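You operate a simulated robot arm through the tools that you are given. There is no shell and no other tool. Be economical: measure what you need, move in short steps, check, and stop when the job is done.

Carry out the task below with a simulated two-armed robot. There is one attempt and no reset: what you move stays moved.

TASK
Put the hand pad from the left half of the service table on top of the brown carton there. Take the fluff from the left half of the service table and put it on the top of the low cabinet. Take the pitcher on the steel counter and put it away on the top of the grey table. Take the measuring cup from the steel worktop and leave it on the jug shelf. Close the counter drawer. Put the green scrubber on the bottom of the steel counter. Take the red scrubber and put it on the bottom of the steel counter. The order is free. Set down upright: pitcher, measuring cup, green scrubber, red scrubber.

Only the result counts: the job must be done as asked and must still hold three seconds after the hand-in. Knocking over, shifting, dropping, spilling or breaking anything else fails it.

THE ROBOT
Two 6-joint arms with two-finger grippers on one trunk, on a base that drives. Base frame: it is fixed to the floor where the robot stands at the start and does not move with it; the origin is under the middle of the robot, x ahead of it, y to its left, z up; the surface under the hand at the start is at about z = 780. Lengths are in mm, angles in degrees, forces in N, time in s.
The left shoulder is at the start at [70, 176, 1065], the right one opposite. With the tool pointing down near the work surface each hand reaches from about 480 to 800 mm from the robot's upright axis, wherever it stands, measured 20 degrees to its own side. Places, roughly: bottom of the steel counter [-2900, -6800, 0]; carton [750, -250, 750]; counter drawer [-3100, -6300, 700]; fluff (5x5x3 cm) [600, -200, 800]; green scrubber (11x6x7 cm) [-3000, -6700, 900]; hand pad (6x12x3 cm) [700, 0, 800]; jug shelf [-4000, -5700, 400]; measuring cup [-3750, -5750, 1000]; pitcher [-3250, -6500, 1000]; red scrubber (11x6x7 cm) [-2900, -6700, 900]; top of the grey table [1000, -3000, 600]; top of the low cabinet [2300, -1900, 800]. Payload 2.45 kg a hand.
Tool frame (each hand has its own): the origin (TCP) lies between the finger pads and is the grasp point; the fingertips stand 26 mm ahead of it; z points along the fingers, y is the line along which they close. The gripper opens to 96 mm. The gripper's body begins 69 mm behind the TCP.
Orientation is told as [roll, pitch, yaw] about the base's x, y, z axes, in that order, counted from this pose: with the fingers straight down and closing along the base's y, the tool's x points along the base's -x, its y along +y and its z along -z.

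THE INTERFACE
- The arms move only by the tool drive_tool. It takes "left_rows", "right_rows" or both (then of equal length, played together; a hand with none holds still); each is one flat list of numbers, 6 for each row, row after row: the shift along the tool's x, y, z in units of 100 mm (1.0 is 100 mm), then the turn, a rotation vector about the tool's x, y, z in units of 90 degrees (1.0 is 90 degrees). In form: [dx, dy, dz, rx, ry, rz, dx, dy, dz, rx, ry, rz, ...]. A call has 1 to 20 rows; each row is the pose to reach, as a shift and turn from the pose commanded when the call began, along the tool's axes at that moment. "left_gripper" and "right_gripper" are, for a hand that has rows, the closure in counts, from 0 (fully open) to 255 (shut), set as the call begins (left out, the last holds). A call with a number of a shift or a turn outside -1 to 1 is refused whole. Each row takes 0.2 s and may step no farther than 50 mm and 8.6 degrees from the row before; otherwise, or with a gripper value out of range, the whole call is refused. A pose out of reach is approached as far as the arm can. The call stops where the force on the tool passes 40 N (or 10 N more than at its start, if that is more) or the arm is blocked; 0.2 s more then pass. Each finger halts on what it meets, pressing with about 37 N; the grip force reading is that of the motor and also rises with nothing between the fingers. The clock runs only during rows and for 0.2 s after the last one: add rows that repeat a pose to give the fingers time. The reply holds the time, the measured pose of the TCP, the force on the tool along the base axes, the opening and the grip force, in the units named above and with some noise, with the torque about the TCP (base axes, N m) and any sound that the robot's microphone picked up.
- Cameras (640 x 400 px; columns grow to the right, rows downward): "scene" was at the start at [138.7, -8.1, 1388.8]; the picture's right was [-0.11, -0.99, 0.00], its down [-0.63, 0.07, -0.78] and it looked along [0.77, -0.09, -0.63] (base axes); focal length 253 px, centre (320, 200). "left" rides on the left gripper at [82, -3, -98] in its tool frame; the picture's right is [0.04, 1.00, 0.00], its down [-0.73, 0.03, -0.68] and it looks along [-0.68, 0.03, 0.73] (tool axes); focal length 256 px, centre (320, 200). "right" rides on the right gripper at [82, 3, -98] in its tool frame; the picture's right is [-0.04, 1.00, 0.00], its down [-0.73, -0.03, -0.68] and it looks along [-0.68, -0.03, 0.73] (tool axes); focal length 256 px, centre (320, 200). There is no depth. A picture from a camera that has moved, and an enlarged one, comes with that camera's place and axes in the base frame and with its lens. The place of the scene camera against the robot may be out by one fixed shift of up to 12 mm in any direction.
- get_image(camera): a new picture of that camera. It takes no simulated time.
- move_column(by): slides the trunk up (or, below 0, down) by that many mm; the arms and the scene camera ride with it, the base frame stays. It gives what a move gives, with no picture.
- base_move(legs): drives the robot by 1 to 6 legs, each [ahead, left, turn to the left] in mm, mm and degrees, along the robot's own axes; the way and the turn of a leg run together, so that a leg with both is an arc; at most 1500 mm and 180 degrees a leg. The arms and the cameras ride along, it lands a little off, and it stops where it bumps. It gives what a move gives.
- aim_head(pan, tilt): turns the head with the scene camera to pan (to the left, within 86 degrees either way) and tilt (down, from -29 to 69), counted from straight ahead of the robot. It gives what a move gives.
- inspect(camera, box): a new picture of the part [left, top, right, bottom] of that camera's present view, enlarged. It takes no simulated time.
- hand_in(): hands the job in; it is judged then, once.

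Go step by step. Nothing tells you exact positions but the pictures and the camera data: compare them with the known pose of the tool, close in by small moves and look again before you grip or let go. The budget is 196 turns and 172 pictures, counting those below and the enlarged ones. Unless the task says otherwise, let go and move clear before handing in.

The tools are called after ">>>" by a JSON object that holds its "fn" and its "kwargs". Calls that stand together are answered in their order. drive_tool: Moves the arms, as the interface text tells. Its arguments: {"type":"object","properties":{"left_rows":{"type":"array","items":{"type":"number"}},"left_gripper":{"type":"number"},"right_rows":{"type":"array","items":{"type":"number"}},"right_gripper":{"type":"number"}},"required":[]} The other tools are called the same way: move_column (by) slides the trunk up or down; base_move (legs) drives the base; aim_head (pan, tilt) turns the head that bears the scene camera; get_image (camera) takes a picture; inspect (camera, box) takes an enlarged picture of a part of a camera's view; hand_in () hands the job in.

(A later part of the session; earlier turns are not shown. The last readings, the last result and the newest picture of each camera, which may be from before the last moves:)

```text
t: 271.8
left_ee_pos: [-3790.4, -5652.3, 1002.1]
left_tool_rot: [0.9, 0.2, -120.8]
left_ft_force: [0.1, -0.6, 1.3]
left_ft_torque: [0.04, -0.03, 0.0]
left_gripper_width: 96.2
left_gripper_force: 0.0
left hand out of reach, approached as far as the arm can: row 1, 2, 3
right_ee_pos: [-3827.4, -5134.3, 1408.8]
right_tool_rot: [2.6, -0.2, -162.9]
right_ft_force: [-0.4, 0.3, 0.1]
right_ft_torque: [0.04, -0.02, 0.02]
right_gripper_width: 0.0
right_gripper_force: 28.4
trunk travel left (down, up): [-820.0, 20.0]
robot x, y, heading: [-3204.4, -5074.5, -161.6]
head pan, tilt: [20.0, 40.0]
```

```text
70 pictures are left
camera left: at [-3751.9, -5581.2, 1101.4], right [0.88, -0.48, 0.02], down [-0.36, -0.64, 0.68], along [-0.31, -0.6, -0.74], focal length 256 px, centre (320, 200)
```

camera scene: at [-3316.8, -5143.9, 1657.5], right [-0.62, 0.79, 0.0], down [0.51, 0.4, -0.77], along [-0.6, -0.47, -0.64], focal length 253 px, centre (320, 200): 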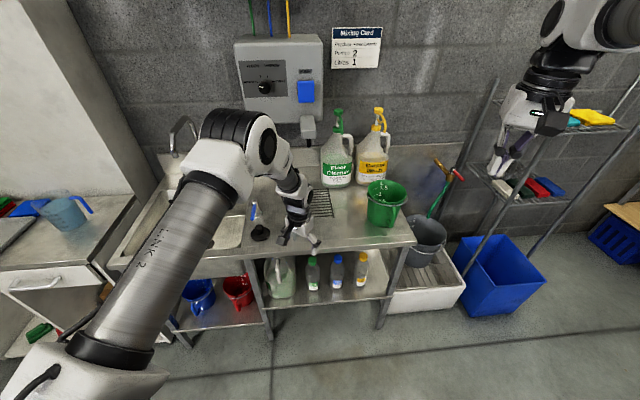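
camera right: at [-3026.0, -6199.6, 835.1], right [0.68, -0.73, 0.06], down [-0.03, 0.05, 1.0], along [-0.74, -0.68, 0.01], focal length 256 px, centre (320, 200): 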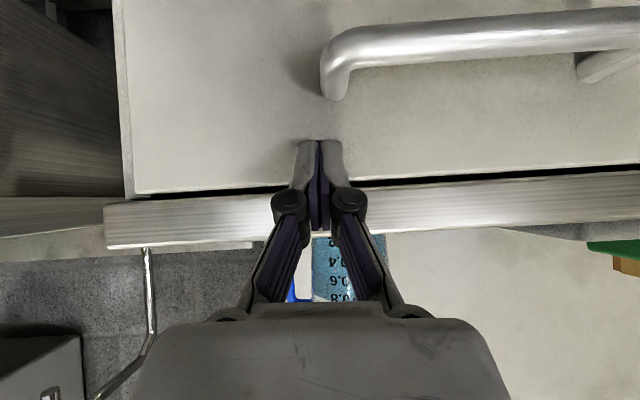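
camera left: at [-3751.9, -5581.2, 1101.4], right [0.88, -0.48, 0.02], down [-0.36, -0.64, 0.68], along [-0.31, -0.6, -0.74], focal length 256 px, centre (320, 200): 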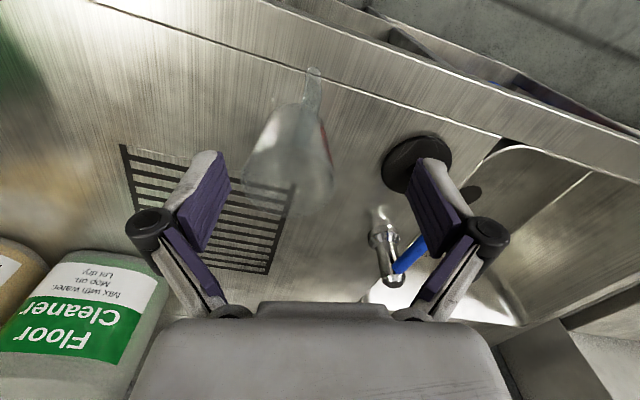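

The cup is out of reach from here and the arm is stretched. I'll raise, back off, bend the elbow with the tilt trick and come closer.

>>> {"fn": "drive_tool", "kwargs": {"left_rows": [0, 0, -0.2, 0, 0, 0, 0, 0, -0.4, 0, 0, 0]}}

>>> {"fn": "base_move", "kwargs": {"legs": [[-130, -60, 0]]}}

>>> {"fn": "drive_tool", "kwargs": {"left_rows": [0.15, 0.04, 0, -0.021, 0.081, 0, 0.3, 0.08, 0, -0.042, 0.162, 0, 0.45, 0.12, 0, -0.063, 0.243, 0, 0.6, 0.16, 0, -0.084, 0.324, 0, 0.75, 0.2, 0, -0.105, 0.405, 0, 0.9, 0.23, 0, -0.126, 0.484, 0]}}

>>> {"fn": "drive_tool", "kwargs": {"left_rows": [0, 0, 0, 0.021, -0.081, 0, 0, 0, 0, 0.042, -0.162, 0, 0, 0, 0, 0.063, -0.243, 0, 0, 0, 0, 0.084, -0.324, 0, 0, 0, 0, 0.105, -0.405, 0, 0, 0, 0, 0.126, -0.484, 0]}}

```text
t: 272.4
left_ee_pos: [-3794.0, -5655.5, 1042.7]
left_tool_rot: [0.9, 0.1, -120.8]
left_ft_force: [-0.1, -0.1, 0.1]
left_ft_torque: [0.0, -0.01, 0.03]
left_gripper_width: 95.9
left_gripper_force: 0.1
left hand out of reach, approached as far as the arm can: row 1, 2
right_ee_pos: [-3825.8, -5133.2, 1408.4]
right_tool_rot: [2.6, -0.3, -162.8]
right_ft_force: [1.0, -0.1, 0.5]
right_ft_torque: [0.02, 0.02, -0.01]
right_gripper_width: 0.0
right_gripper_force: 28.3
trunk travel left (down, up): [-820.0, 20.0]
robot x, y, heading: [-3205.9, -5075.6, -161.8]
head pan, tilt: [20.0, 40.0]
```

```text
t: 273.7
left_ee_pos: [-3689.4, -5556.6, 1041.1]
left_tool_rot: [1.0, 0.2, -120.9]
left_ft_force: [0.0, -0.7, -0.7]
left_ft_torque: [0.03, 0.02, 0.02]
left_gripper_width: 95.9
left_gripper_force: 0.0
right_ee_pos: [-3722.8, -5035.2, 1407.2]
right_tool_rot: [2.4, -0.2, -162.9]
right_ft_force: [-0.1, 0.2, 1.0]
right_ft_torque: [0.02, 0.0, 0.0]
right_gripper_width: 0.0
right_gripper_force: 28.2
trunk travel left (down, up): [-820.0, 20.0]
robot x, y, heading: [-3097.0, -4977.6, -161.6]
head pan, tilt: [20.0, 40.0]
```

```text
t: 275.1
left_ee_pos: [-3589.1, -5474.9, 1052.5]
left_tool_rot: [12.1, 36.2, -116.8]
left_ft_force: [0.6, -0.2, -0.4]
left_ft_torque: [-0.02, 0.03, -0.01]
left_gripper_width: 95.9
left_gripper_force: 0.0
left hand out of reach, approached as far as the arm can: row 1, 2, 3, 4, 5, 6
right_ee_pos: [-3720.7, -5032.9, 1409.4]
right_tool_rot: [2.5, -0.4, -162.9]
right_ft_force: [0.0, -0.4, 0.0]
right_ft_torque: [-0.01, 0.05, -0.01]
right_gripper_width: 0.1
right_gripper_force: 28.4
trunk travel left (down, up): [-820.0, 20.0]
robot x, y, heading: [-3097.4, -4978.1, -161.8]
head pan, tilt: [20.0, 40.0]
```

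```text
t: 276.5
left_ee_pos: [-3589.3, -5474.5, 1051.5]
left_tool_rot: [12.1, 36.2, -116.7]
left_ft_force: [0.6, 0.2, 0.8]
left_ft_torque: [0.0, 0.01, -0.02]
left_gripper_width: 96.1
left_gripper_force: 0.0
left hand out of reach, approached as far as the arm can: row 1, 2, 3, 4, 5, 6
right_ee_pos: [-3721.2, -5032.8, 1408.3]
right_tool_rot: [2.5, -0.4, -162.9]
right_ft_force: [-0.3, -1.4, -0.1]
right_ft_torque: [0.03, 0.03, -0.01]
right_gripper_width: 0.0
right_gripper_force: 28.7
trunk travel left (down, up): [-820.0, 20.0]
robot x, y, heading: [-3098.2, -4974.3, -161.7]
head pan, tilt: [20.0, 40.0]
```

The elbow is still straight, so I'll tilt further while pulling in more.

>>> {"fn": "drive_tool", "kwargs": {"left_rows": [0.15, 0.04, 0.12, -0.022, 0.085, 0, 0.3, 0.08, 0.24, -0.044, 0.17, 0, 0.45, 0.12, 0.36, -0.066, 0.255, 0, 0.6, 0.16, 0.48, -0.088, 0.339, 0, 0.78, 0.2, 0.59, -0.088, 0.339, 0, 0.78, 0.2, 0.59, -0.088, 0.339, 0]}}

>>> {"fn": "get_image", "kwargs": {"camera": "scene"}}

```text
t: 277.9
left_ee_pos: [-3502.5, -5396.1, 1056.1]
left_tool_rot: [35.1, 64.5, -97.8]
left_ft_force: [-0.5, -0.1, 0.1]
left_ft_torque: [0.0, 0.01, -0.02]
left_gripper_width: 95.8
left_gripper_force: 0.1
left hand out of reach, approached as far as the arm can: row 1, 2, 3, 4, 5, 6
right_ee_pos: [-3720.7, -5033.5, 1408.5]
right_tool_rot: [2.4, -0.4, -162.9]
right_ft_force: [-0.3, -0.6, 0.4]
right_ft_torque: [0.02, -0.01, -0.02]
right_gripper_width: 0.0
right_gripper_force: 28.1
trunk travel left (down, up): [-820.0, 20.0]
robot x, y, heading: [-3097.5, -4981.4, -161.7]
head pan, tilt: [20.0, 40.0]
```

```text
69 pictures are left
camera scene: at [-3209.9, -5044.3, 1657.4], right [-0.62, 0.79, 0.0], down [0.51, 0.4, -0.77], along [-0.6, -0.47, -0.64], focal length 253 px, centre (320, 200)
```

scene: 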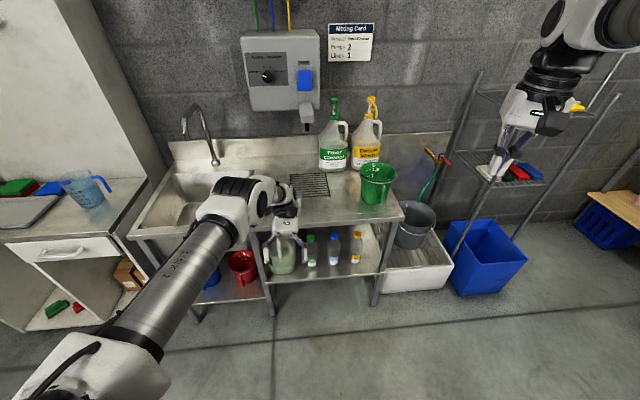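

>>> {"fn": "drive_tool", "kwargs": {"left_rows": [0.1, 0.03, 0.25, 0.02, -0.078, 0, 0.2, 0.05, 0.5, 0.04, -0.157, 0, 0.3, 0.08, 0.7, 0.061, -0.236, 0, 0.39, 0.1, 0.91, 0.082, -0.314, 0, 0.39, 0.1, 0.91, 0.102, -0.393, 0, 0.39, 0.1, 0.91, 0.122, -0.471, 0, 0.39, 0.1, 0.91, 0.143, -0.55, 0, 0.39, 0.1, 0.91, 0.163, -0.628, 0, 0.39, 0.1, 0.91, 0.184, -0.707, 0]}}

```text
t: 279.9
left_ee_pos: [-3430.8, -5325.5, 1062.6]
left_tool_rot: [1.7, 3.2, -120.9]
left_ft_force: [-0.7, 0.1, 0.1]
left_ft_torque: [0.0, 0.03, 0.0]
left_gripper_width: 95.9
left_gripper_force: 0.1
right_ee_pos: [-3719.5, -5031.6, 1409.7]
right_tool_rot: [2.6, -0.3, -162.9]
right_ft_force: [0.3, 0.8, 0.4]
right_ft_torque: [-0.01, 0.01, -0.01]
right_gripper_width: 0.0
right_gripper_force: 28.3
trunk travel left (down, up): [-820.0, 20.0]
robot x, y, heading: [-3100.0, -4978.7, -162.0]
head pan, tilt: [20.0, 40.0]
```

The arm is free again. I'll drive closer so the cup is mid-reach, level the tool, and move above it.

>>> {"fn": "base_move", "kwargs": {"legs": [[290, 204, 0]]}}

>>> {"fn": "drive_tool", "kwargs": {"left_rows": [-0.17, -0.14, 0, 0.01, -0.018, 0, -0.34, -0.29, 0, 0.019, -0.036, 0, -0.5, -0.44, 0, 0.019, -0.036, 0, -0.67, -0.58, 0, 0.019, -0.036, 0]}}

>>> {"fn": "get_image", "kwargs": {"camera": "left"}}

```text
t: 282.2
left_ee_pos: [-3638.2, -5602.3, 1063.9]
left_tool_rot: [1.6, 3.2, -121.0]
left_ft_force: [-0.2, 0.3, 1.0]
left_ft_torque: [0.0, 0.0, 0.0]
left_gripper_width: 95.9
left_gripper_force: 0.2
right_ee_pos: [-3926.7, -5306.8, 1409.0]
right_tool_rot: [2.6, -0.5, -163.3]
right_ft_force: [0.0, 0.3, -0.5]
right_ft_torque: [-0.05, -0.02, -0.01]
right_gripper_width: 0.0
right_gripper_force: 28.5
trunk travel left (down, up): [-820.0, 20.0]
robot x, y, heading: [-3310.6, -5253.9, -161.8]
head pan, tilt: [20.0, 40.0]
```

```text
t: 283.2
left_ee_pos: [-3724.8, -5631.6, 1053.4]
left_tool_rot: [0.1, 0.2, -121.2]
left_ft_force: [-0.6, 0.9, -0.1]
left_ft_torque: [-0.01, -0.02, 0.01]
left_gripper_width: 95.9
left_gripper_force: 0.0
right_ee_pos: [-3929.3, -5308.5, 1409.0]
right_tool_rot: [2.6, -0.2, -163.3]
right_ft_force: [0.1, 0.6, 0.1]
right_ft_torque: [0.03, 0.01, 0.01]
right_gripper_width: 0.0
right_gripper_force: 29.0
trunk travel left (down, up): [-820.0, 20.0]
robot x, y, heading: [-3302.8, -5254.7, -162.3]
head pan, tilt: [20.0, 40.0]
```

```text
68 pictures are left
camera left: at [-3686.1, -5561.5, 1154.6], right [0.88, -0.48, 0.0], down [-0.36, -0.64, 0.68], along [-0.33, -0.59, -0.74], focal length 256 px, centre (320, 200)
```

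left: 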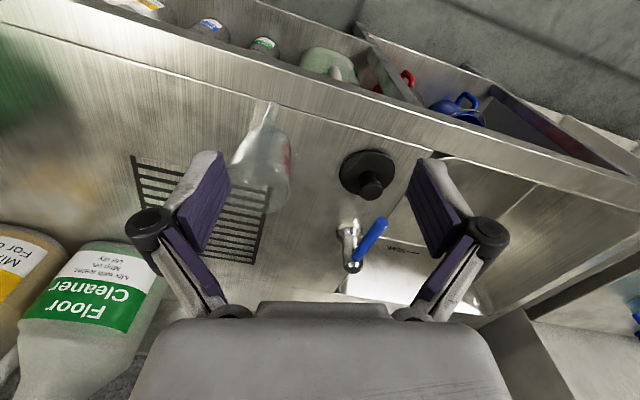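

>>> {"fn": "drive_tool", "kwargs": {"left_rows": [-0.25, -0.18, 0, 0, 0, 0, -0.5, -0.37, 0, 0, 0, 0, -0.73, -0.55, 0, 0, 0, 0, -0.73, -0.55, 0.2, 0, 0, 0]}}

>>> {"fn": "get_image", "kwargs": {"camera": "left"}}

```text
t: 284.2
left_ee_pos: [-3808.2, -5667.3, 1036.4]
left_tool_rot: [0.0, 0.1, -121.2]
left_ft_force: [0.0, 1.3, 0.3]
left_ft_torque: [-0.04, 0.03, 0.0]
left_gripper_width: 96.0
left_gripper_force: 0.1
right_ee_pos: [-3927.9, -5308.2, 1408.7]
right_tool_rot: [2.5, -0.4, -163.2]
right_ft_force: [-0.2, 0.7, 0.0]
right_ft_torque: [0.02, -0.02, 0.01]
right_gripper_width: 0.4
right_gripper_force: 28.0
trunk travel left (down, up): [-820.0, 20.0]
robot x, y, heading: [-3302.5, -5256.3, -162.2]
head pan, tilt: [20.0, 40.0]
```

```text
67 pictures are left
camera left: at [-3769.2, -5595.9, 1135.7], right [0.88, -0.48, 0.0], down [-0.36, -0.64, 0.68], along [-0.33, -0.59, -0.74], focal length 256 px, centre (320, 200)
```

left: 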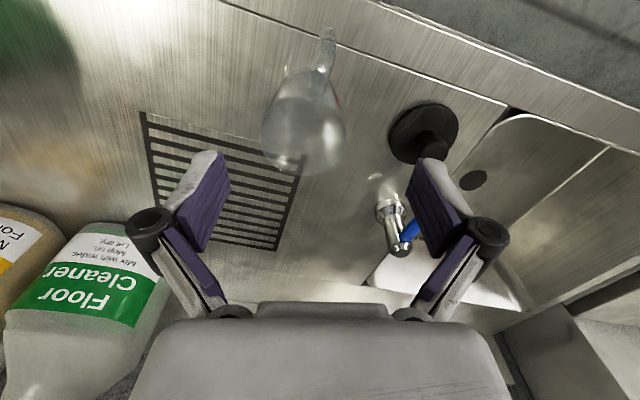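

>>> {"fn": "drive_tool", "kwargs": {"left_rows": [-0.05, -0.11, 0.1, 0, 0, 0, -0.05, -0.11, 0.4, 0, 0, 0, -0.05, -0.11, 0.6, 0, 0, 0]}}

>>> {"fn": "get_image", "kwargs": {"camera": "left"}}

```text
t: 285.0
left_ee_pos: [-3820.1, -5662.8, 977.2]
left_tool_rot: [0.1, 0.1, -121.1]
left_ft_force: [-0.1, -0.3, 0.6]
left_ft_torque: [-0.02, 0.01, -0.01]
left_gripper_width: 96.1
left_gripper_force: 0.2
right_ee_pos: [-3928.4, -5309.0, 1408.8]
right_tool_rot: [2.5, -0.3, -163.1]
right_ft_force: [-0.1, -0.3, 0.0]
right_ft_torque: [-0.02, -0.04, 0.02]
right_gripper_width: 0.0
right_gripper_force: 28.4
trunk travel left (down, up): [-820.0, 20.0]
robot x, y, heading: [-3303.9, -5257.1, -162.4]
head pan, tilt: [20.0, 40.0]
```

```text
66 pictures are left
camera left: at [-3781.6, -5591.8, 1076.2], right [0.88, -0.48, 0.0], down [-0.36, -0.64, 0.68], along [-0.33, -0.59, -0.74], focal length 256 px, centre (320, 200)
```

left: 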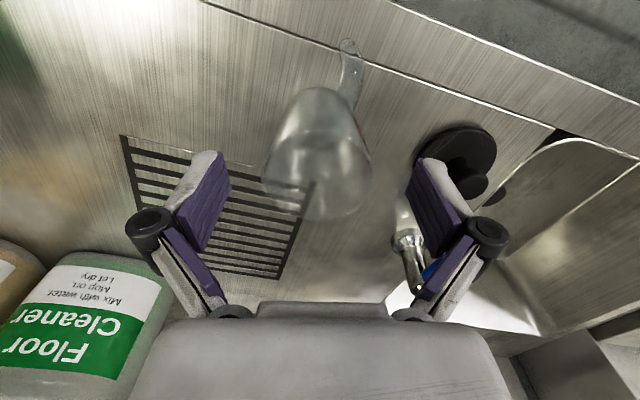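

>>> {"fn": "drive_tool", "kwargs": {"left_rows": [0.01, 0, 0.15, 0, 0, 0, 0.01, 0, 0.32, 0, 0, 0]}}

>>> {"fn": "drive_tool", "kwargs": {"left_rows": [0, 0, 0, 0, 0, 0, 0, 0, 0, 0, 0, 0, 0, 0, 0, 0, 0, 0], "left_gripper": 130}}

>>> {"fn": "get_image", "kwargs": {"camera": "left"}}

```text
t: 285.6
left_ee_pos: [-3819.9, -5664.3, 946.5]
left_tool_rot: [0.1, 0.1, -121.0]
left_ft_force: [-0.6, -0.8, -0.9]
left_ft_torque: [0.03, 0.01, 0.01]
left_gripper_width: 95.8
left_gripper_force: 0.1
right_ee_pos: [-3927.3, -5308.7, 1407.9]
right_tool_rot: [2.5, -0.4, -163.2]
right_ft_force: [-0.6, 0.5, 0.3]
right_ft_torque: [0.0, -0.01, 0.04]
right_gripper_width: 0.0
right_gripper_force: 29.1
trunk travel left (down, up): [-820.0, 20.0]
robot x, y, heading: [-3308.4, -5251.8, -162.0]
head pan, tilt: [20.0, 40.0]
```

```text
t: 286.4
left_ee_pos: [-3819.5, -5663.2, 947.4]
left_tool_rot: [-0.1, 0.1, -121.2]
left_ft_force: [-1.2, 0.9, 6.9]
left_ft_torque: [0.01, 0.08, 0.01]
left_gripper_width: 62.8
left_gripper_force: 37.0
right_ee_pos: [-3927.4, -5307.5, 1408.9]
right_tool_rot: [2.4, -0.3, -163.3]
right_ft_force: [-0.5, 0.0, -0.2]
right_ft_torque: [0.0, -0.01, -0.03]
right_gripper_width: 0.0
right_gripper_force: 28.0
trunk travel left (down, up): [-820.0, 20.0]
robot x, y, heading: [-3306.8, -5256.4, -162.2]
head pan, tilt: [20.0, 40.0]
```

```text
65 pictures are left
camera left: at [-3779.9, -5592.1, 1046.9], right [0.88, -0.48, 0.0], down [-0.35, -0.64, 0.68], along [-0.33, -0.59, -0.73], focal length 256 px, centre (320, 200)
```

left: 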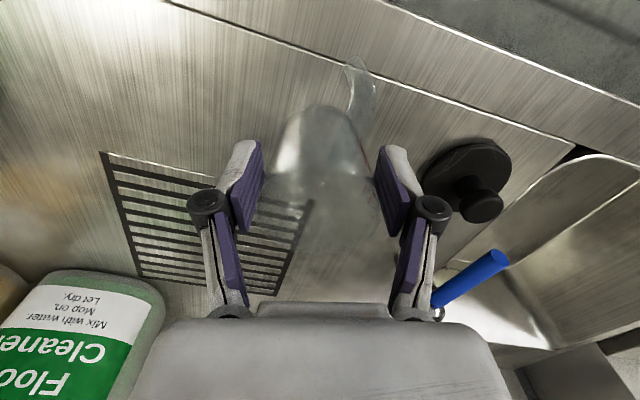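

The cup is gripped at 62.8 mm. I'll lift it and back off, then lower the trunk to look at the shelf.

>>> {"fn": "drive_tool", "kwargs": {"left_rows": [0, 0, -0.2, 0, 0, 0, 0, 0, -0.5, 0, 0, 0, 0, 0, -0.7, 0, 0, 0]}}

>>> {"fn": "base_move", "kwargs": {"legs": [[-322, -170, 0]]}}

>>> {"fn": "move_column", "kwargs": {"by": -400}}

>>> {"fn": "aim_head", "kwargs": {"pan": 15, "tilt": 38}}

>>> {"fn": "get_image", "kwargs": {"camera": "scene"}}

>>> {"fn": "get_image", "kwargs": {"camera": "left"}}

```text
t: 287.2
left_ee_pos: [-3822.3, -5662.8, 1017.5]
left_tool_rot: [0.1, 0.1, -121.2]
left_ft_force: [0.5, -1.0, -1.0]
left_ft_torque: [0.02, 0.03, 0.0]
left_gripper_width: 62.4
left_gripper_force: 37.5
right_ee_pos: [-3927.8, -5308.4, 1408.5]
right_tool_rot: [2.5, -0.3, -163.3]
right_ft_force: [-0.3, 0.8, 0.5]
right_ft_torque: [-0.01, 0.01, 0.02]
right_gripper_width: 0.1
right_gripper_force: 28.9
trunk travel left (down, up): [-820.0, 20.0]
robot x, y, heading: [-3307.8, -5253.1, -162.1]
head pan, tilt: [20.0, 40.0]
```

```text
t: 289.5
left_ee_pos: [-3566.7, -5403.8, 1015.4]
left_tool_rot: [0.2, 0.2, -121.2]
left_ft_force: [-0.5, 0.6, -0.2]
left_ft_torque: [0.03, -0.02, -0.05]
left_gripper_width: 62.3
left_gripper_force: 37.2
right_ee_pos: [-3671.8, -5046.4, 1408.1]
right_tool_rot: [2.6, -0.2, -163.1]
right_ft_force: [-0.9, -0.6, 0.7]
right_ft_torque: [0.01, -0.03, -0.02]
right_gripper_width: 0.0
right_gripper_force: 28.7
trunk travel left (down, up): [-820.0, 20.0]
robot x, y, heading: [-3045.1, -4994.6, -162.2]
head pan, tilt: [20.0, 40.0]
```

```text
t: 293.4
left_ee_pos: [-3565.2, -5402.0, 615.1]
left_tool_rot: [-0.1, 0.1, -121.3]
left_ft_force: [-0.2, -0.5, -1.0]
left_ft_torque: [0.04, -0.04, 0.0]
left_gripper_width: 61.6
left_gripper_force: 36.7
right_ee_pos: [-3668.4, -5046.4, 1009.1]
right_tool_rot: [2.5, -0.3, -163.2]
right_ft_force: [0.2, -0.4, 0.3]
right_ft_torque: [0.0, -0.03, -0.02]
right_gripper_width: 0.0
right_gripper_force: 28.6
trunk travel left (down, up): [-420.0, 420.0]
robot x, y, heading: [-3048.4, -4994.3, -162.5]
head pan, tilt: [20.0, 40.0]
```

```text
t: 294.0
left_ee_pos: [-3565.2, -5400.9, 616.4]
left_tool_rot: [0.0, 0.1, -121.2]
left_ft_force: [0.4, 0.4, -0.3]
left_ft_torque: [0.01, -0.04, -0.02]
left_gripper_width: 62.1
left_gripper_force: 37.1
right_ee_pos: [-3670.3, -5046.7, 1009.2]
right_tool_rot: [2.5, -0.4, -163.2]
right_ft_force: [-0.5, 0.1, -0.3]
right_ft_torque: [0.03, -0.01, -0.01]
right_gripper_width: 0.1
right_gripper_force: 28.5
trunk travel left (down, up): [-420.0, 420.0]
robot x, y, heading: [-3044.1, -4993.2, -162.2]
head pan, tilt: [15.0, 38.0]
```

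```text
64 pictures are left
camera scene: at [-3164.3, -5055.1, 1260.4], right [-0.54, 0.84, 0.0], down [0.52, 0.33, -0.79], along [-0.66, -0.43, -0.62], focal length 253 px, centre (320, 200)
```

scene: 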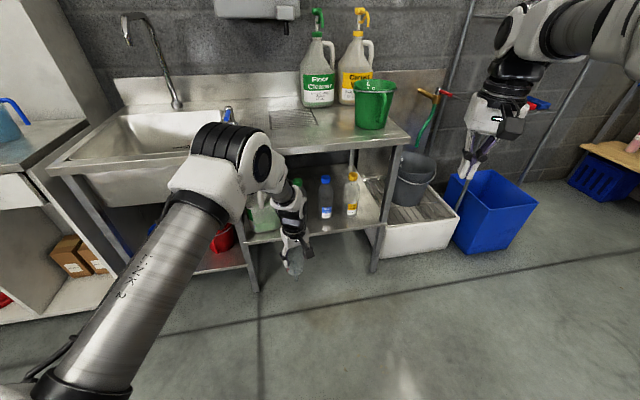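

```text
63 pictures are left
camera left: at [-3525.7, -5330.7, 715.6], right [0.88, -0.48, 0.0], down [-0.36, -0.64, 0.68], along [-0.33, -0.59, -0.74], focal length 256 px, centre (320, 200)
```

left: 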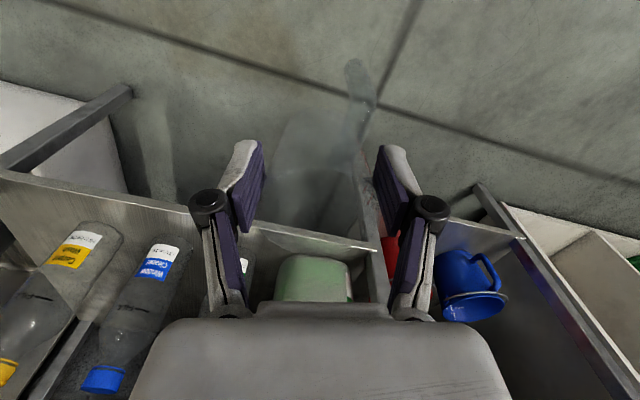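

The shelf is at z≈400 with its front edge at about v=-6630, and the bottles stand 90 mm or more behind it. I'll lower the trunk, adjust the arm height and check again.

>>> {"fn": "move_column", "kwargs": {"by": -250}}

>>> {"fn": "drive_tool", "kwargs": {"left_rows": [0, 0, -0.3, 0, 0, 0, 0, 0, -0.6, 0, 0, 0, 0, 0, -1.0, 0, 0, 0]}}

>>> {"fn": "drive_tool", "kwargs": {"left_rows": [0, 0, -0.3, 0, 0, 0, 0, 0, -0.45, 0, 0, 0]}}

>>> {"fn": "get_image", "kwargs": {"camera": "scene"}}

>>> {"fn": "get_image", "kwargs": {"camera": "left"}}

```text
t: 296.6
left_ee_pos: [-3565.3, -5400.5, 366.0]
left_tool_rot: [-0.1, 0.1, -121.2]
left_ft_force: [0.5, -0.5, -1.0]
left_ft_torque: [0.02, 0.02, -0.03]
left_gripper_width: 61.6
left_gripper_force: 37.1
right_ee_pos: [-3668.7, -5046.0, 759.1]
right_tool_rot: [2.6, -0.4, -163.1]
right_ft_force: [-0.5, 1.0, 0.5]
right_ft_torque: [0.0, 0.0, 0.03]
right_gripper_width: 0.0
right_gripper_force: 28.7
trunk travel left (down, up): [-170.0, 670.0]
robot x, y, heading: [-3048.7, -4991.5, -162.5]
head pan, tilt: [15.0, 38.0]
```

```text
t: 297.4
left_ee_pos: [-3563.6, -5402.2, 463.8]
left_tool_rot: [0.1, 0.1, -121.2]
left_ft_force: [-0.5, 0.2, -0.3]
left_ft_torque: [0.01, 0.03, -0.03]
left_gripper_width: 61.5
left_gripper_force: 37.0
right_ee_pos: [-3669.2, -5046.1, 758.9]
right_tool_rot: [2.6, -0.2, -163.2]
right_ft_force: [0.2, 0.2, 0.1]
right_ft_torque: [-0.02, 0.0, 0.0]
right_gripper_width: 0.0
right_gripper_force: 27.9
trunk travel left (down, up): [-170.0, 670.0]
robot x, y, heading: [-3049.4, -4995.5, -162.1]
head pan, tilt: [15.0, 38.0]
```

```text
t: 298.0
left_ee_pos: [-3564.4, -5402.7, 510.9]
left_tool_rot: [0.0, 0.1, -121.1]
left_ft_force: [0.8, 0.0, -0.1]
left_ft_torque: [0.04, 0.02, -0.01]
left_gripper_width: 61.5
left_gripper_force: 37.1
right_ee_pos: [-3669.4, -5045.9, 758.8]
right_tool_rot: [2.5, -0.3, -163.1]
right_ft_force: [0.0, 0.5, -0.6]
right_ft_torque: [-0.04, 0.0, -0.02]
right_gripper_width: 0.1
right_gripper_force: 28.6
trunk travel left (down, up): [-170.0, 670.0]
robot x, y, heading: [-3048.8, -4998.4, -161.9]
head pan, tilt: [15.0, 38.0]
```

```text
62 pictures are left
camera scene: at [-3164.0, -5054.9, 1010.4], right [-0.54, 0.84, 0.0], down [0.52, 0.33, -0.79], along [-0.66, -0.43, -0.62], focal length 253 px, centre (320, 200)
```

scene: 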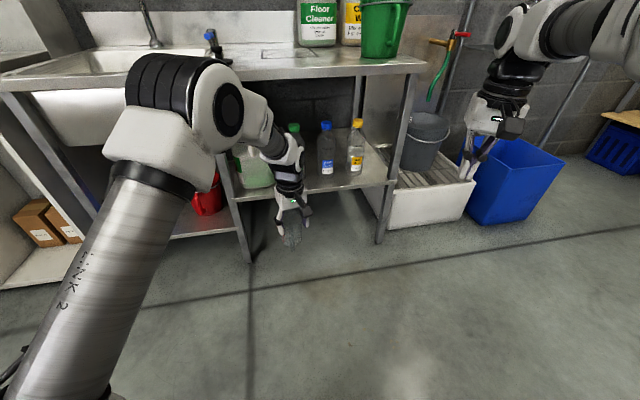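

```text
61 pictures are left
camera left: at [-3525.5, -5331.9, 610.2], right [0.88, -0.48, 0.0], down [-0.36, -0.64, 0.68], along [-0.33, -0.59, -0.74], focal length 256 px, centre (320, 200)
```

left: 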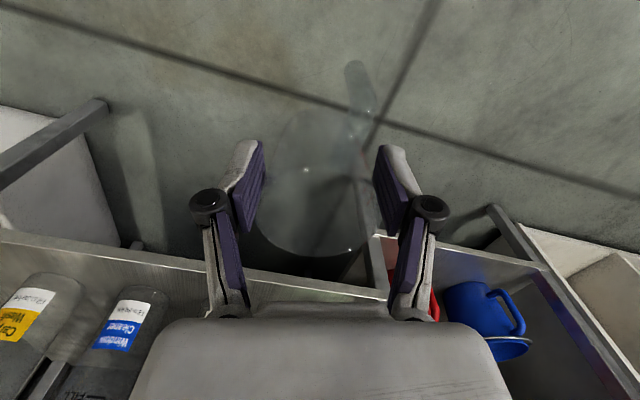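

>>> {"fn": "base_move", "kwargs": {"legs": [[222, 113, 0]]}}

>>> {"fn": "get_image", "kwargs": {"camera": "left"}}

>>> {"fn": "get_image", "kwargs": {"camera": "scene"}}

```text
t: 299.9
left_ee_pos: [-3752.5, -5578.3, 510.2]
left_tool_rot: [0.1, 0.1, -121.8]
left_ft_force: [0.3, 0.0, 0.1]
left_ft_torque: [0.02, -0.01, 0.0]
left_gripper_width: 61.4
left_gripper_force: 37.2
right_ee_pos: [-3854.8, -5220.6, 758.2]
right_tool_rot: [2.5, -0.3, -163.8]
right_ft_force: [0.0, -0.7, -1.1]
right_ft_torque: [0.02, -0.03, -0.01]
right_gripper_width: 0.2
right_gripper_force: 28.3
trunk travel left (down, up): [-170.0, 670.0]
robot x, y, heading: [-3230.0, -5175.5, -162.7]
head pan, tilt: [15.0, 38.0]
```

```text
60 pictures are left
camera left: at [-3713.2, -5507.6, 609.5], right [0.87, -0.49, 0.0], down [-0.36, -0.64, 0.68], along [-0.33, -0.59, -0.74], focal length 256 px, centre (320, 200)
```

left: 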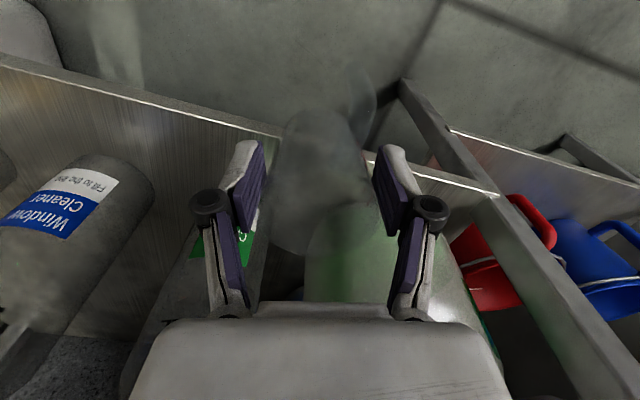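

```text
59 pictures are left
camera scene: at [-3349.6, -5233.9, 1010.3], right [-0.54, 0.84, 0.0], down [0.52, 0.33, -0.79], along [-0.67, -0.42, -0.62], focal length 253 px, centre (320, 200)
```

scene: 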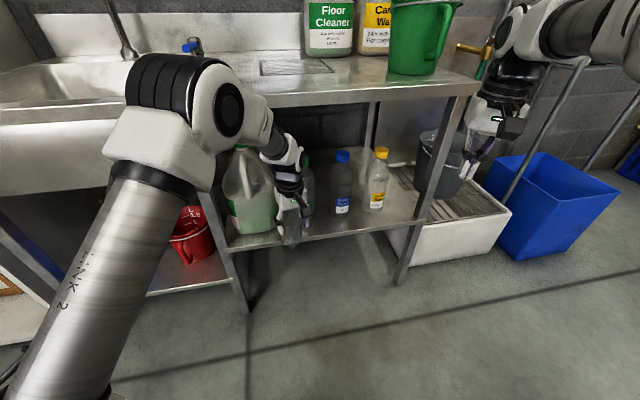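

The jug is close on the left, so I'll shift 46 mm right and then move in.

>>> {"fn": "drive_tool", "kwargs": {"left_rows": [0.05, -0.22, 0, 0, 0, 0, 0.1, -0.45, 0, 0, 0, 0]}}

>>> {"fn": "base_move", "kwargs": {"legs": [[72, 38, 0]]}}

>>> {"fn": "get_image", "kwargs": {"camera": "left"}}

>>> {"fn": "inspect", "kwargs": {"camera": "scene", "box": [200, 60, 440, 260]}}

```text
t: 300.4
left_ee_pos: [-3787.9, -5545.5, 512.7]
left_tool_rot: [0.0, 0.1, -121.6]
left_ft_force: [0.3, 0.3, -1.6]
left_ft_torque: [0.01, -0.01, 0.02]
left_gripper_width: 61.1
left_gripper_force: 36.7
right_ee_pos: [-3855.0, -5220.6, 758.5]
right_tool_rot: [2.6, -0.3, -163.7]
right_ft_force: [0.4, -0.6, 0.6]
right_ft_torque: [0.02, 0.03, 0.0]
right_gripper_width: 0.0
right_gripper_force: 28.5
trunk travel left (down, up): [-170.0, 670.0]
robot x, y, heading: [-3232.3, -5173.8, -162.4]
head pan, tilt: [15.0, 38.0]
```

```text
t: 301.5
left_ee_pos: [-3844.2, -5602.3, 510.7]
left_tool_rot: [0.1, 0.1, -121.7]
left_ft_force: [0.3, 0.0, -1.2]
left_ft_torque: [0.01, -0.01, 0.0]
left_gripper_width: 60.8
left_gripper_force: 36.8
right_ee_pos: [-3911.7, -5278.3, 758.6]
right_tool_rot: [2.5, -0.2, -163.8]
right_ft_force: [0.2, -0.4, -0.3]
right_ft_torque: [0.01, -0.06, -0.01]
right_gripper_width: 0.2
right_gripper_force: 28.9
trunk travel left (down, up): [-170.0, 670.0]
robot x, y, heading: [-3287.6, -5231.5, -162.8]
head pan, tilt: [15.0, 38.0]
```

```text
58 pictures are left
camera left: at [-3803.9, -5531.4, 610.2], right [0.87, -0.49, 0.0], down [-0.36, -0.64, 0.68], along [-0.33, -0.59, -0.74], focal length 256 px, centre (320, 200)
```

left: 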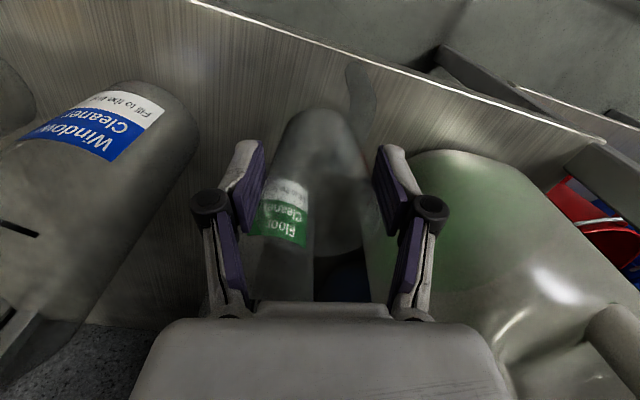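

```text
2.00 times, centred on (320, 160) of scene
camera zoom: at [-3406.4, -5291.3, 1010.3], right [-0.53, 0.85, 0.0], down [0.52, 0.33, -0.79], along [-0.67, -0.42, -0.62], focal length 506 px, centre (320, 280)
```

zoom: 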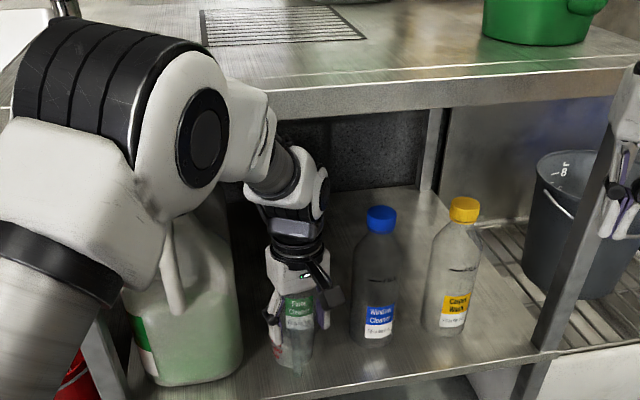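

The clearances to the jug and bottle are fine. I'll go 10 mm deeper and lower onto the shelf.

>>> {"fn": "drive_tool", "kwargs": {"left_rows": [-0.1, -0.02, 0, 0, 0, 0, -0.1, -0.02, 0.2, 0, 0, 0, -0.1, -0.02, 0.35, 0, 0, 0, -0.1, -0.02, 0.42, 0, 0, 0, -0.1, -0.02, 0.47, 0, 0, 0, -0.1, -0.02, 0.52, 0, 0, 0, -0.1, -0.02, 0.57, 0, 0, 0, -0.1, -0.02, 0.62, 0, 0, 0]}}

>>> {"fn": "get_image", "kwargs": {"camera": "left"}}

>>> {"fn": "inspect", "kwargs": {"camera": "scene", "box": [260, 140, 400, 260]}}

```text
t: 303.3
left_ee_pos: [-3850.1, -5607.5, 449.4]
left_tool_rot: [0.0, 0.1, -121.8]
left_ft_force: [-0.5, -0.9, 0.9]
left_ft_torque: [-0.02, 0.02, 0.01]
left_gripper_width: 46.8
left_gripper_force: 0.1
right_ee_pos: [-3911.5, -5276.5, 758.1]
right_tool_rot: [2.5, -0.3, -163.8]
right_ft_force: [0.4, 0.8, -0.7]
right_ft_torque: [-0.01, -0.01, 0.01]
right_gripper_width: 0.1
right_gripper_force: 28.4
trunk travel left (down, up): [-170.0, 670.0]
robot x, y, heading: [-3291.7, -5233.6, -162.6]
head pan, tilt: [15.0, 38.0]
```

```text
56 pictures are left
camera left: at [-3811.1, -5538.2, 548.6], right [0.87, -0.49, 0.0], down [-0.36, -0.64, 0.68], along [-0.33, -0.59, -0.74], focal length 256 px, centre (320, 200)
```

left: 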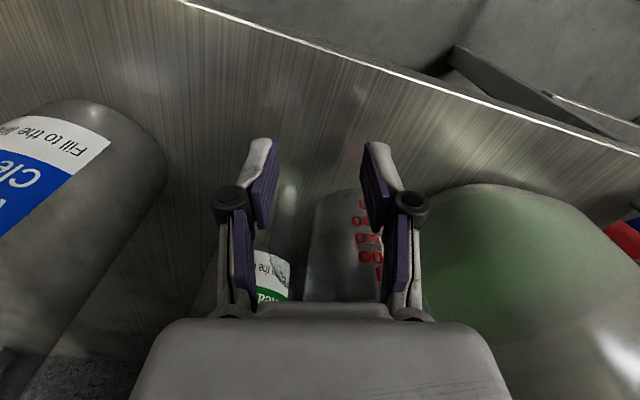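

```text
3.33 times, centred on (330, 200) of scene
camera zoom: at [-3405.8, -5290.8, 1010.4], right [-0.53, 0.85, 0.0], down [0.52, 0.33, -0.79], along [-0.67, -0.42, -0.62], focal length 844 px, centre (287, 200)
```

zoom: 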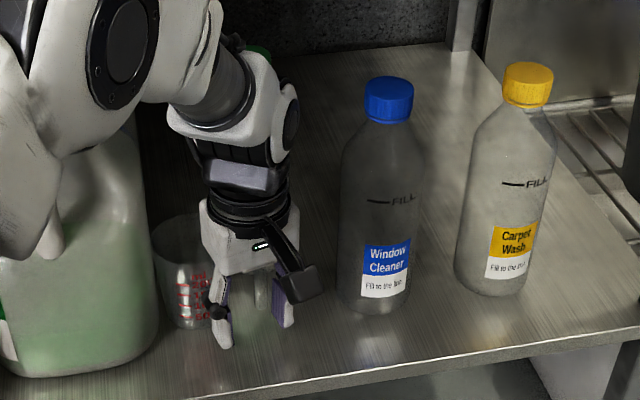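

The cup slid out of the tapered grip and appears to stand upright on the shelf just behind the fingers. I'll withdraw straight back and check.

>>> {"fn": "drive_tool", "kwargs": {"left_rows": [0.2, 0, 0, 0, 0, 0, 0.4, 0, 0, 0, 0, 0, 0.6, 0, 0, 0, 0, 0, 0.8, 0, 0, 0, 0, 0]}}

>>> {"fn": "get_image", "kwargs": {"camera": "left"}}

>>> {"fn": "inspect", "kwargs": {"camera": "scene", "box": [240, 120, 400, 260]}}

```text
t: 304.3
left_ee_pos: [-3806.7, -5541.0, 450.0]
left_tool_rot: [0.0, 0.1, -121.8]
left_ft_force: [1.0, -0.6, -0.4]
left_ft_torque: [0.0, -0.04, -0.01]
left_gripper_width: 46.9
left_gripper_force: 0.0
right_ee_pos: [-3909.8, -5276.8, 758.7]
right_tool_rot: [2.5, -0.3, -163.8]
right_ft_force: [0.5, 1.3, -0.5]
right_ft_torque: [0.01, 0.0, 0.0]
right_gripper_width: 0.2
right_gripper_force: 28.2
trunk travel left (down, up): [-170.0, 670.0]
robot x, y, heading: [-3287.2, -5230.4, -162.6]
head pan, tilt: [15.0, 38.0]
```

```text
54 pictures are left
camera left: at [-3766.5, -5470.2, 549.0], right [0.87, -0.49, 0.0], down [-0.36, -0.64, 0.68], along [-0.33, -0.59, -0.74], focal length 256 px, centre (320, 200)
```

left: 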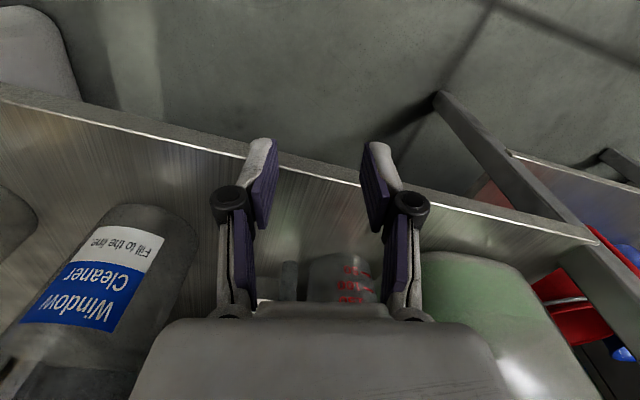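

```text
2.86 times, centred on (320, 190) of scene
camera zoom: at [-3405.6, -5290.6, 1010.5], right [-0.53, 0.85, 0.0], down [0.52, 0.33, -0.79], along [-0.67, -0.42, -0.62], focal length 723 px, centre (320, 229)
```

zoom: 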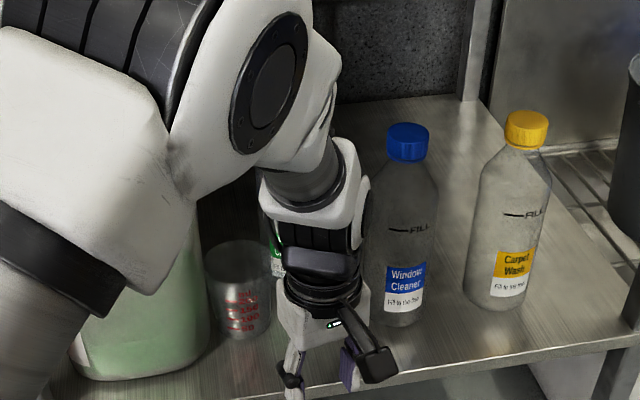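

The cup is standing upright on the jug shelf. I'll back off fully and verify.

>>> {"fn": "base_move", "kwargs": {"legs": [[-260, -135, 0]]}}

>>> {"fn": "inspect", "kwargs": {"camera": "scene", "box": [200, 80, 420, 260]}}

>>> {"fn": "get_image", "kwargs": {"camera": "left"}}

```text
t: 306.3
left_ee_pos: [-3595.2, -5332.4, 449.5]
left_tool_rot: [0.0, 0.2, -122.5]
left_ft_force: [0.4, 0.6, -0.3]
left_ft_torque: [-0.01, 0.01, 0.0]
left_gripper_width: 47.0
left_gripper_force: 0.0
right_ee_pos: [-3696.8, -5066.3, 758.4]
right_tool_rot: [2.4, -0.3, -164.5]
right_ft_force: [0.5, -0.2, -0.1]
right_ft_torque: [-0.02, 0.04, -0.02]
right_gripper_width: 0.1
right_gripper_force: 28.6
trunk travel left (down, up): [-170.0, 670.0]
robot x, y, heading: [-3076.2, -5030.7, -163.5]
head pan, tilt: [15.0, 38.0]
```

```text
2.22 times, centred on (310, 170) of scene
camera zoom: at [-3191.4, -5086.1, 1010.5], right [-0.52, 0.85, 0.0], down [0.52, 0.32, -0.79], along [-0.67, -0.41, -0.62], focal length 562 px, centre (342, 267)
```

zoom: 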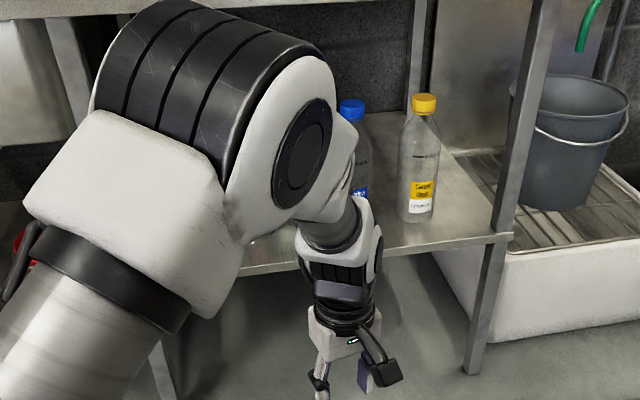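

```text
51 pictures are left
camera left: at [-3554.7, -5261.6, 549.0], right [0.86, -0.5, 0.0], down [-0.37, -0.64, 0.68], along [-0.34, -0.59, -0.74], focal length 256 px, centre (320, 200)
```

left: 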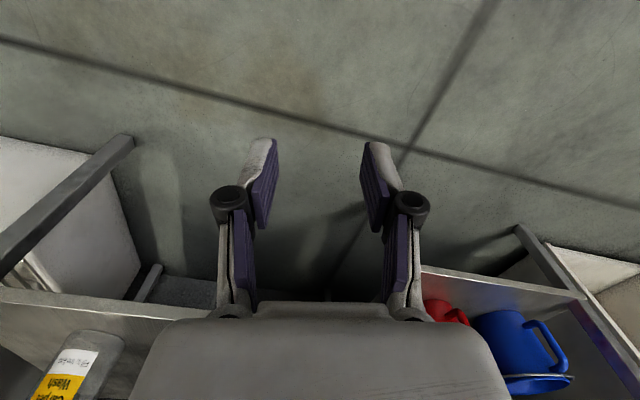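

The arm blocks the view; I'll recheck the cup from afar. I'll raise the trunk, back up and drive around the pole to the pitcher.

>>> {"fn": "move_column", "kwargs": {"by": 400}}

>>> {"fn": "move_column", "kwargs": {"by": 250}}

>>> {"fn": "base_move", "kwargs": {"legs": [[0, 0, 28], [-1050, -120, 0]]}}

>>> {"fn": "aim_head", "kwargs": {"pan": -5, "tilt": 25}}

>>> {"fn": "inspect", "kwargs": {"camera": "scene", "box": [220, 120, 460, 280]}}

```text
t: 310.2
left_ee_pos: [-3595.8, -5331.2, 849.9]
left_tool_rot: [0.0, 0.0, -122.5]
left_ft_force: [0.4, 0.0, 0.6]
left_ft_torque: [0.0, 0.01, -0.05]
left_gripper_width: 47.3
left_gripper_force: 0.2
right_ee_pos: [-3697.0, -5066.6, 1159.1]
right_tool_rot: [2.5, -0.3, -164.5]
right_ft_force: [0.6, -0.1, 0.7]
right_ft_torque: [0.02, -0.02, 0.01]
right_gripper_width: 0.1
right_gripper_force: 28.6
trunk travel left (down, up): [-570.0, 270.0]
robot x, y, heading: [-3074.5, -5029.8, -163.7]
head pan, tilt: [15.0, 38.0]
```

```text
t: 312.7
left_ee_pos: [-3595.0, -5330.7, 1099.8]
left_tool_rot: [0.1, 0.1, -122.5]
left_ft_force: [-0.6, -0.8, 0.3]
left_ft_torque: [-0.02, -0.02, -0.01]
left_gripper_width: 47.0
left_gripper_force: 0.1
right_ee_pos: [-3697.5, -5067.6, 1407.4]
right_tool_rot: [2.4, -0.3, -164.5]
right_ft_force: [0.2, -0.2, 0.0]
right_ft_torque: [-0.02, 0.01, 0.0]
right_gripper_width: 0.3
right_gripper_force: 28.8
trunk travel left (down, up): [-820.0, 20.0]
robot x, y, heading: [-3070.0, -5031.3, -163.4]
head pan, tilt: [15.0, 38.0]
```

```text
t: 319.4
left_ee_pos: [-2740.9, -4743.2, 1099.6]
left_tool_rot: [0.0, 0.2, -94.0]
left_ft_force: [1.3, 0.0, 0.1]
left_ft_torque: [-0.02, -0.01, -0.03]
left_gripper_width: 46.8
left_gripper_force: 0.0
right_ee_pos: [-2956.7, -4558.5, 1407.4]
right_tool_rot: [2.4, -0.2, -135.8]
right_ft_force: [-0.2, -0.9, -0.5]
right_ft_torque: [0.01, -0.02, 0.02]
right_gripper_width: 0.0
right_gripper_force: 28.4
trunk travel left (down, up): [-820.0, 20.0]
robot x, y, heading: [-2427.3, -4225.7, -135.0]
head pan, tilt: [15.0, 38.0]
```

```text
t: 320.3
left_ee_pos: [-2740.0, -4741.8, 1100.3]
left_tool_rot: [0.0, 0.1, -93.9]
left_ft_force: [-0.2, -0.5, 0.8]
left_ft_torque: [0.0, -0.01, -0.01]
left_gripper_width: 47.0
left_gripper_force: 0.1
right_ee_pos: [-2956.4, -4557.7, 1408.9]
right_tool_rot: [2.4, -0.3, -135.8]
right_ft_force: [0.2, -0.8, -0.6]
right_ft_torque: [0.01, 0.0, -0.02]
right_gripper_width: 0.0
right_gripper_force: 28.3
trunk travel left (down, up): [-820.0, 20.0]
robot x, y, heading: [-2429.2, -4228.0, -135.0]
head pan, tilt: [-5.0, 25.0]
```

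```text
2.50 times, centred on (340, 200) of scene
camera zoom: at [-2528.7, -4319.3, 1680.8], right [-0.65, 0.76, 0.0], down [0.32, 0.27, -0.91], along [-0.69, -0.59, -0.42], focal length 633 px, centre (270, 200)
```

zoom: 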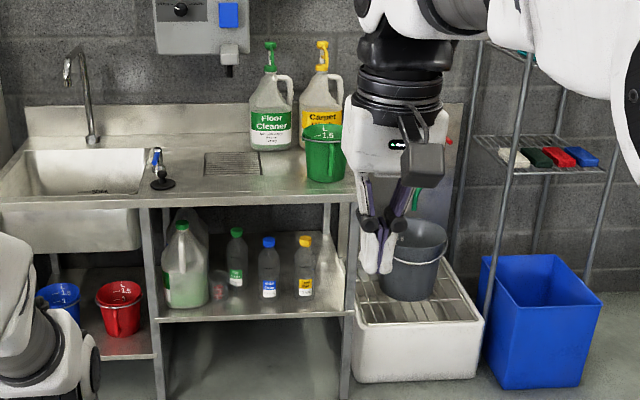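

>>> {"fn": "inspect", "kwargs": {"camera": "scene", "box": [280, 195, 360, 250]}}

```text
7.27 times, centred on (320, 222) of scene
camera zoom: at [-2528.7, -4319.3, 1680.8], right [-0.65, 0.76, 0.0], down [0.32, 0.27, -0.91], along [-0.69, -0.59, -0.42], focal length 1841 px, centre (320, 36)
```

zoom: 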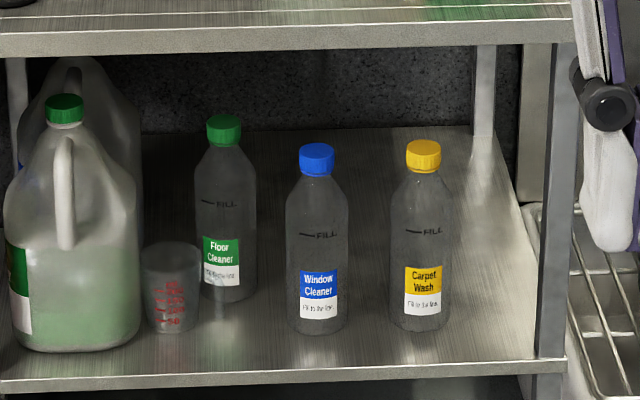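

The cup stands upright on the shelf, but the green-capped bottle was pushed back about 80 mm. It must go back in line with the others, so I'll set up a horizontal left-hand grip on its cap.

>>> {"fn": "base_move", "kwargs": {"legs": [[0, 0, -25]]}}

>>> {"fn": "move_column", "kwargs": {"by": -400}}

>>> {"fn": "drive_tool", "kwargs": {"left_rows": [-0.25, 0.08, 0, 0, 0, 0.06, -0.5, 0.15, 0, 0, 0, 0.12, -0.75, 0.22, 0, 0, 0, 0.178, -1.0, 0.3, 0, 0, 0, 0.178], "left_gripper": 60}}

>>> {"fn": "drive_tool", "kwargs": {"left_rows": [-0.1, 0.03, 0, 0, -0.09, 0, -0.2, 0.05, 0, 0, -0.18, 0, -0.3, 0.08, 0, 0, -0.27, 0, -0.4, 0.11, 0, 0, -0.36, 0, -0.5, 0.14, 0, 0, -0.45, 0, -0.6, 0.17, 0, 0, -0.54, 0, -0.7, 0.2, 0, 0, -0.63, 0, -0.8, 0.22, 0, 0, -0.72, 0, -0.9, 0.25, 0, 0, -0.81, 0, -1.0, 0.27, 0, 0, -0.9, 0, -1.0, 0.27, 0, 0, -0.99, 0]}}

>>> {"fn": "aim_head", "kwargs": {"pan": 15, "tilt": 30}}

>>> {"fn": "get_image", "kwargs": {"camera": "scene"}}

```text
t: 321.9
left_ee_pos: [-2929.3, -4560.4, 1099.3]
left_tool_rot: [0.0, 0.1, -119.1]
left_ft_force: [-0.5, -0.4, -0.2]
left_ft_torque: [0.01, -0.04, -0.01]
left_gripper_width: 47.1
left_gripper_force: 0.1
right_ee_pos: [-3045.6, -4302.3, 1408.4]
right_tool_rot: [2.6, -0.4, -161.0]
right_ft_force: [-0.5, -0.5, 0.6]
right_ft_torque: [0.0, 0.02, 0.01]
right_gripper_width: 0.1
right_gripper_force: 28.9
trunk travel left (down, up): [-820.0, 20.0]
robot x, y, heading: [-2427.1, -4225.8, -160.0]
head pan, tilt: [-5.0, 25.0]
```

```text
t: 325.8
left_ee_pos: [-2929.2, -4559.5, 699.3]
left_tool_rot: [0.0, 0.1, -119.1]
left_ft_force: [-0.6, -0.2, -0.1]
left_ft_torque: [0.05, 0.02, -0.01]
left_gripper_width: 46.9
left_gripper_force: 0.2
right_ee_pos: [-3046.5, -4301.3, 1008.9]
right_tool_rot: [2.5, -0.3, -161.1]
right_ft_force: [0.3, 0.6, 0.0]
right_ft_torque: [0.0, -0.02, -0.01]
right_gripper_width: 0.0
right_gripper_force: 28.6
trunk travel left (down, up): [-420.0, 420.0]
robot x, y, heading: [-2427.4, -4226.0, -160.1]
head pan, tilt: [-5.0, 25.0]
```

```text
t: 326.8
left_ee_pos: [-2954.3, -4663.5, 698.3]
left_tool_rot: [0.1, 0.2, -135.2]
left_ft_force: [0.8, -0.1, 0.0]
left_ft_torque: [0.0, -0.01, 0.01]
left_gripper_width: 73.2
left_gripper_force: 0.1
right_ee_pos: [-3046.4, -4302.2, 1007.6]
right_tool_rot: [2.5, -0.2, -161.1]
right_ft_force: [-0.1, 0.3, -0.3]
right_ft_torque: [0.02, 0.0, -0.01]
right_gripper_width: 0.0
right_gripper_force: 28.7
trunk travel left (down, up): [-420.0, 420.0]
robot x, y, heading: [-2426.9, -4226.1, -160.1]
head pan, tilt: [-5.0, 25.0]
```

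```text
t: 329.2
left_ee_pos: [-3021.1, -4755.7, 700.7]
left_tool_rot: [37.9, -88.7, -172.7]
left_ft_force: [0.0, 0.7, 0.0]
left_ft_torque: [0.01, 0.01, 0.0]
left_gripper_width: 73.6
left_gripper_force: 0.0
left hand out of reach, approached as far as the arm can: row 9, 10, 11
right_ee_pos: [-3046.6, -4300.7, 1007.9]
right_tool_rot: [2.5, -0.1, -161.1]
right_ft_force: [0.3, 0.4, 0.6]
right_ft_torque: [0.03, -0.01, -0.01]
right_gripper_width: 0.0
right_gripper_force: 28.0
trunk travel left (down, up): [-420.0, 420.0]
robot x, y, heading: [-2426.1, -4227.3, -160.1]
head pan, tilt: [-5.0, 25.0]
```

```text
t: 330.0
left_ee_pos: [-3021.1, -4755.8, 699.4]
left_tool_rot: [33.4, -88.7, -168.3]
left_ft_force: [-0.6, 0.2, 0.6]
left_ft_torque: [-0.01, 0.02, -0.01]
left_gripper_width: 73.5
left_gripper_force: 0.1
right_ee_pos: [-3046.5, -4301.1, 1009.8]
right_tool_rot: [2.5, -0.3, -161.1]
right_ft_force: [-0.7, -0.2, 0.3]
right_ft_torque: [-0.02, -0.01, -0.03]
right_gripper_width: 0.1
right_gripper_force: 28.5
trunk travel left (down, up): [-420.0, 420.0]
robot x, y, heading: [-2424.6, -4223.0, -160.2]
head pan, tilt: [15.0, 30.0]
```

```text
48 pictures are left
camera scene: at [-2544.7, -4293.5, 1272.8], right [-0.57, 0.82, 0.0], down [0.41, 0.29, -0.87], along [-0.71, -0.5, -0.5], focal length 253 px, centre (320, 200)
```

scene: 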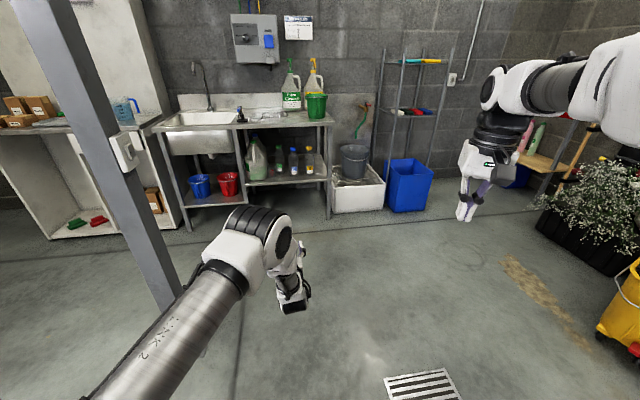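

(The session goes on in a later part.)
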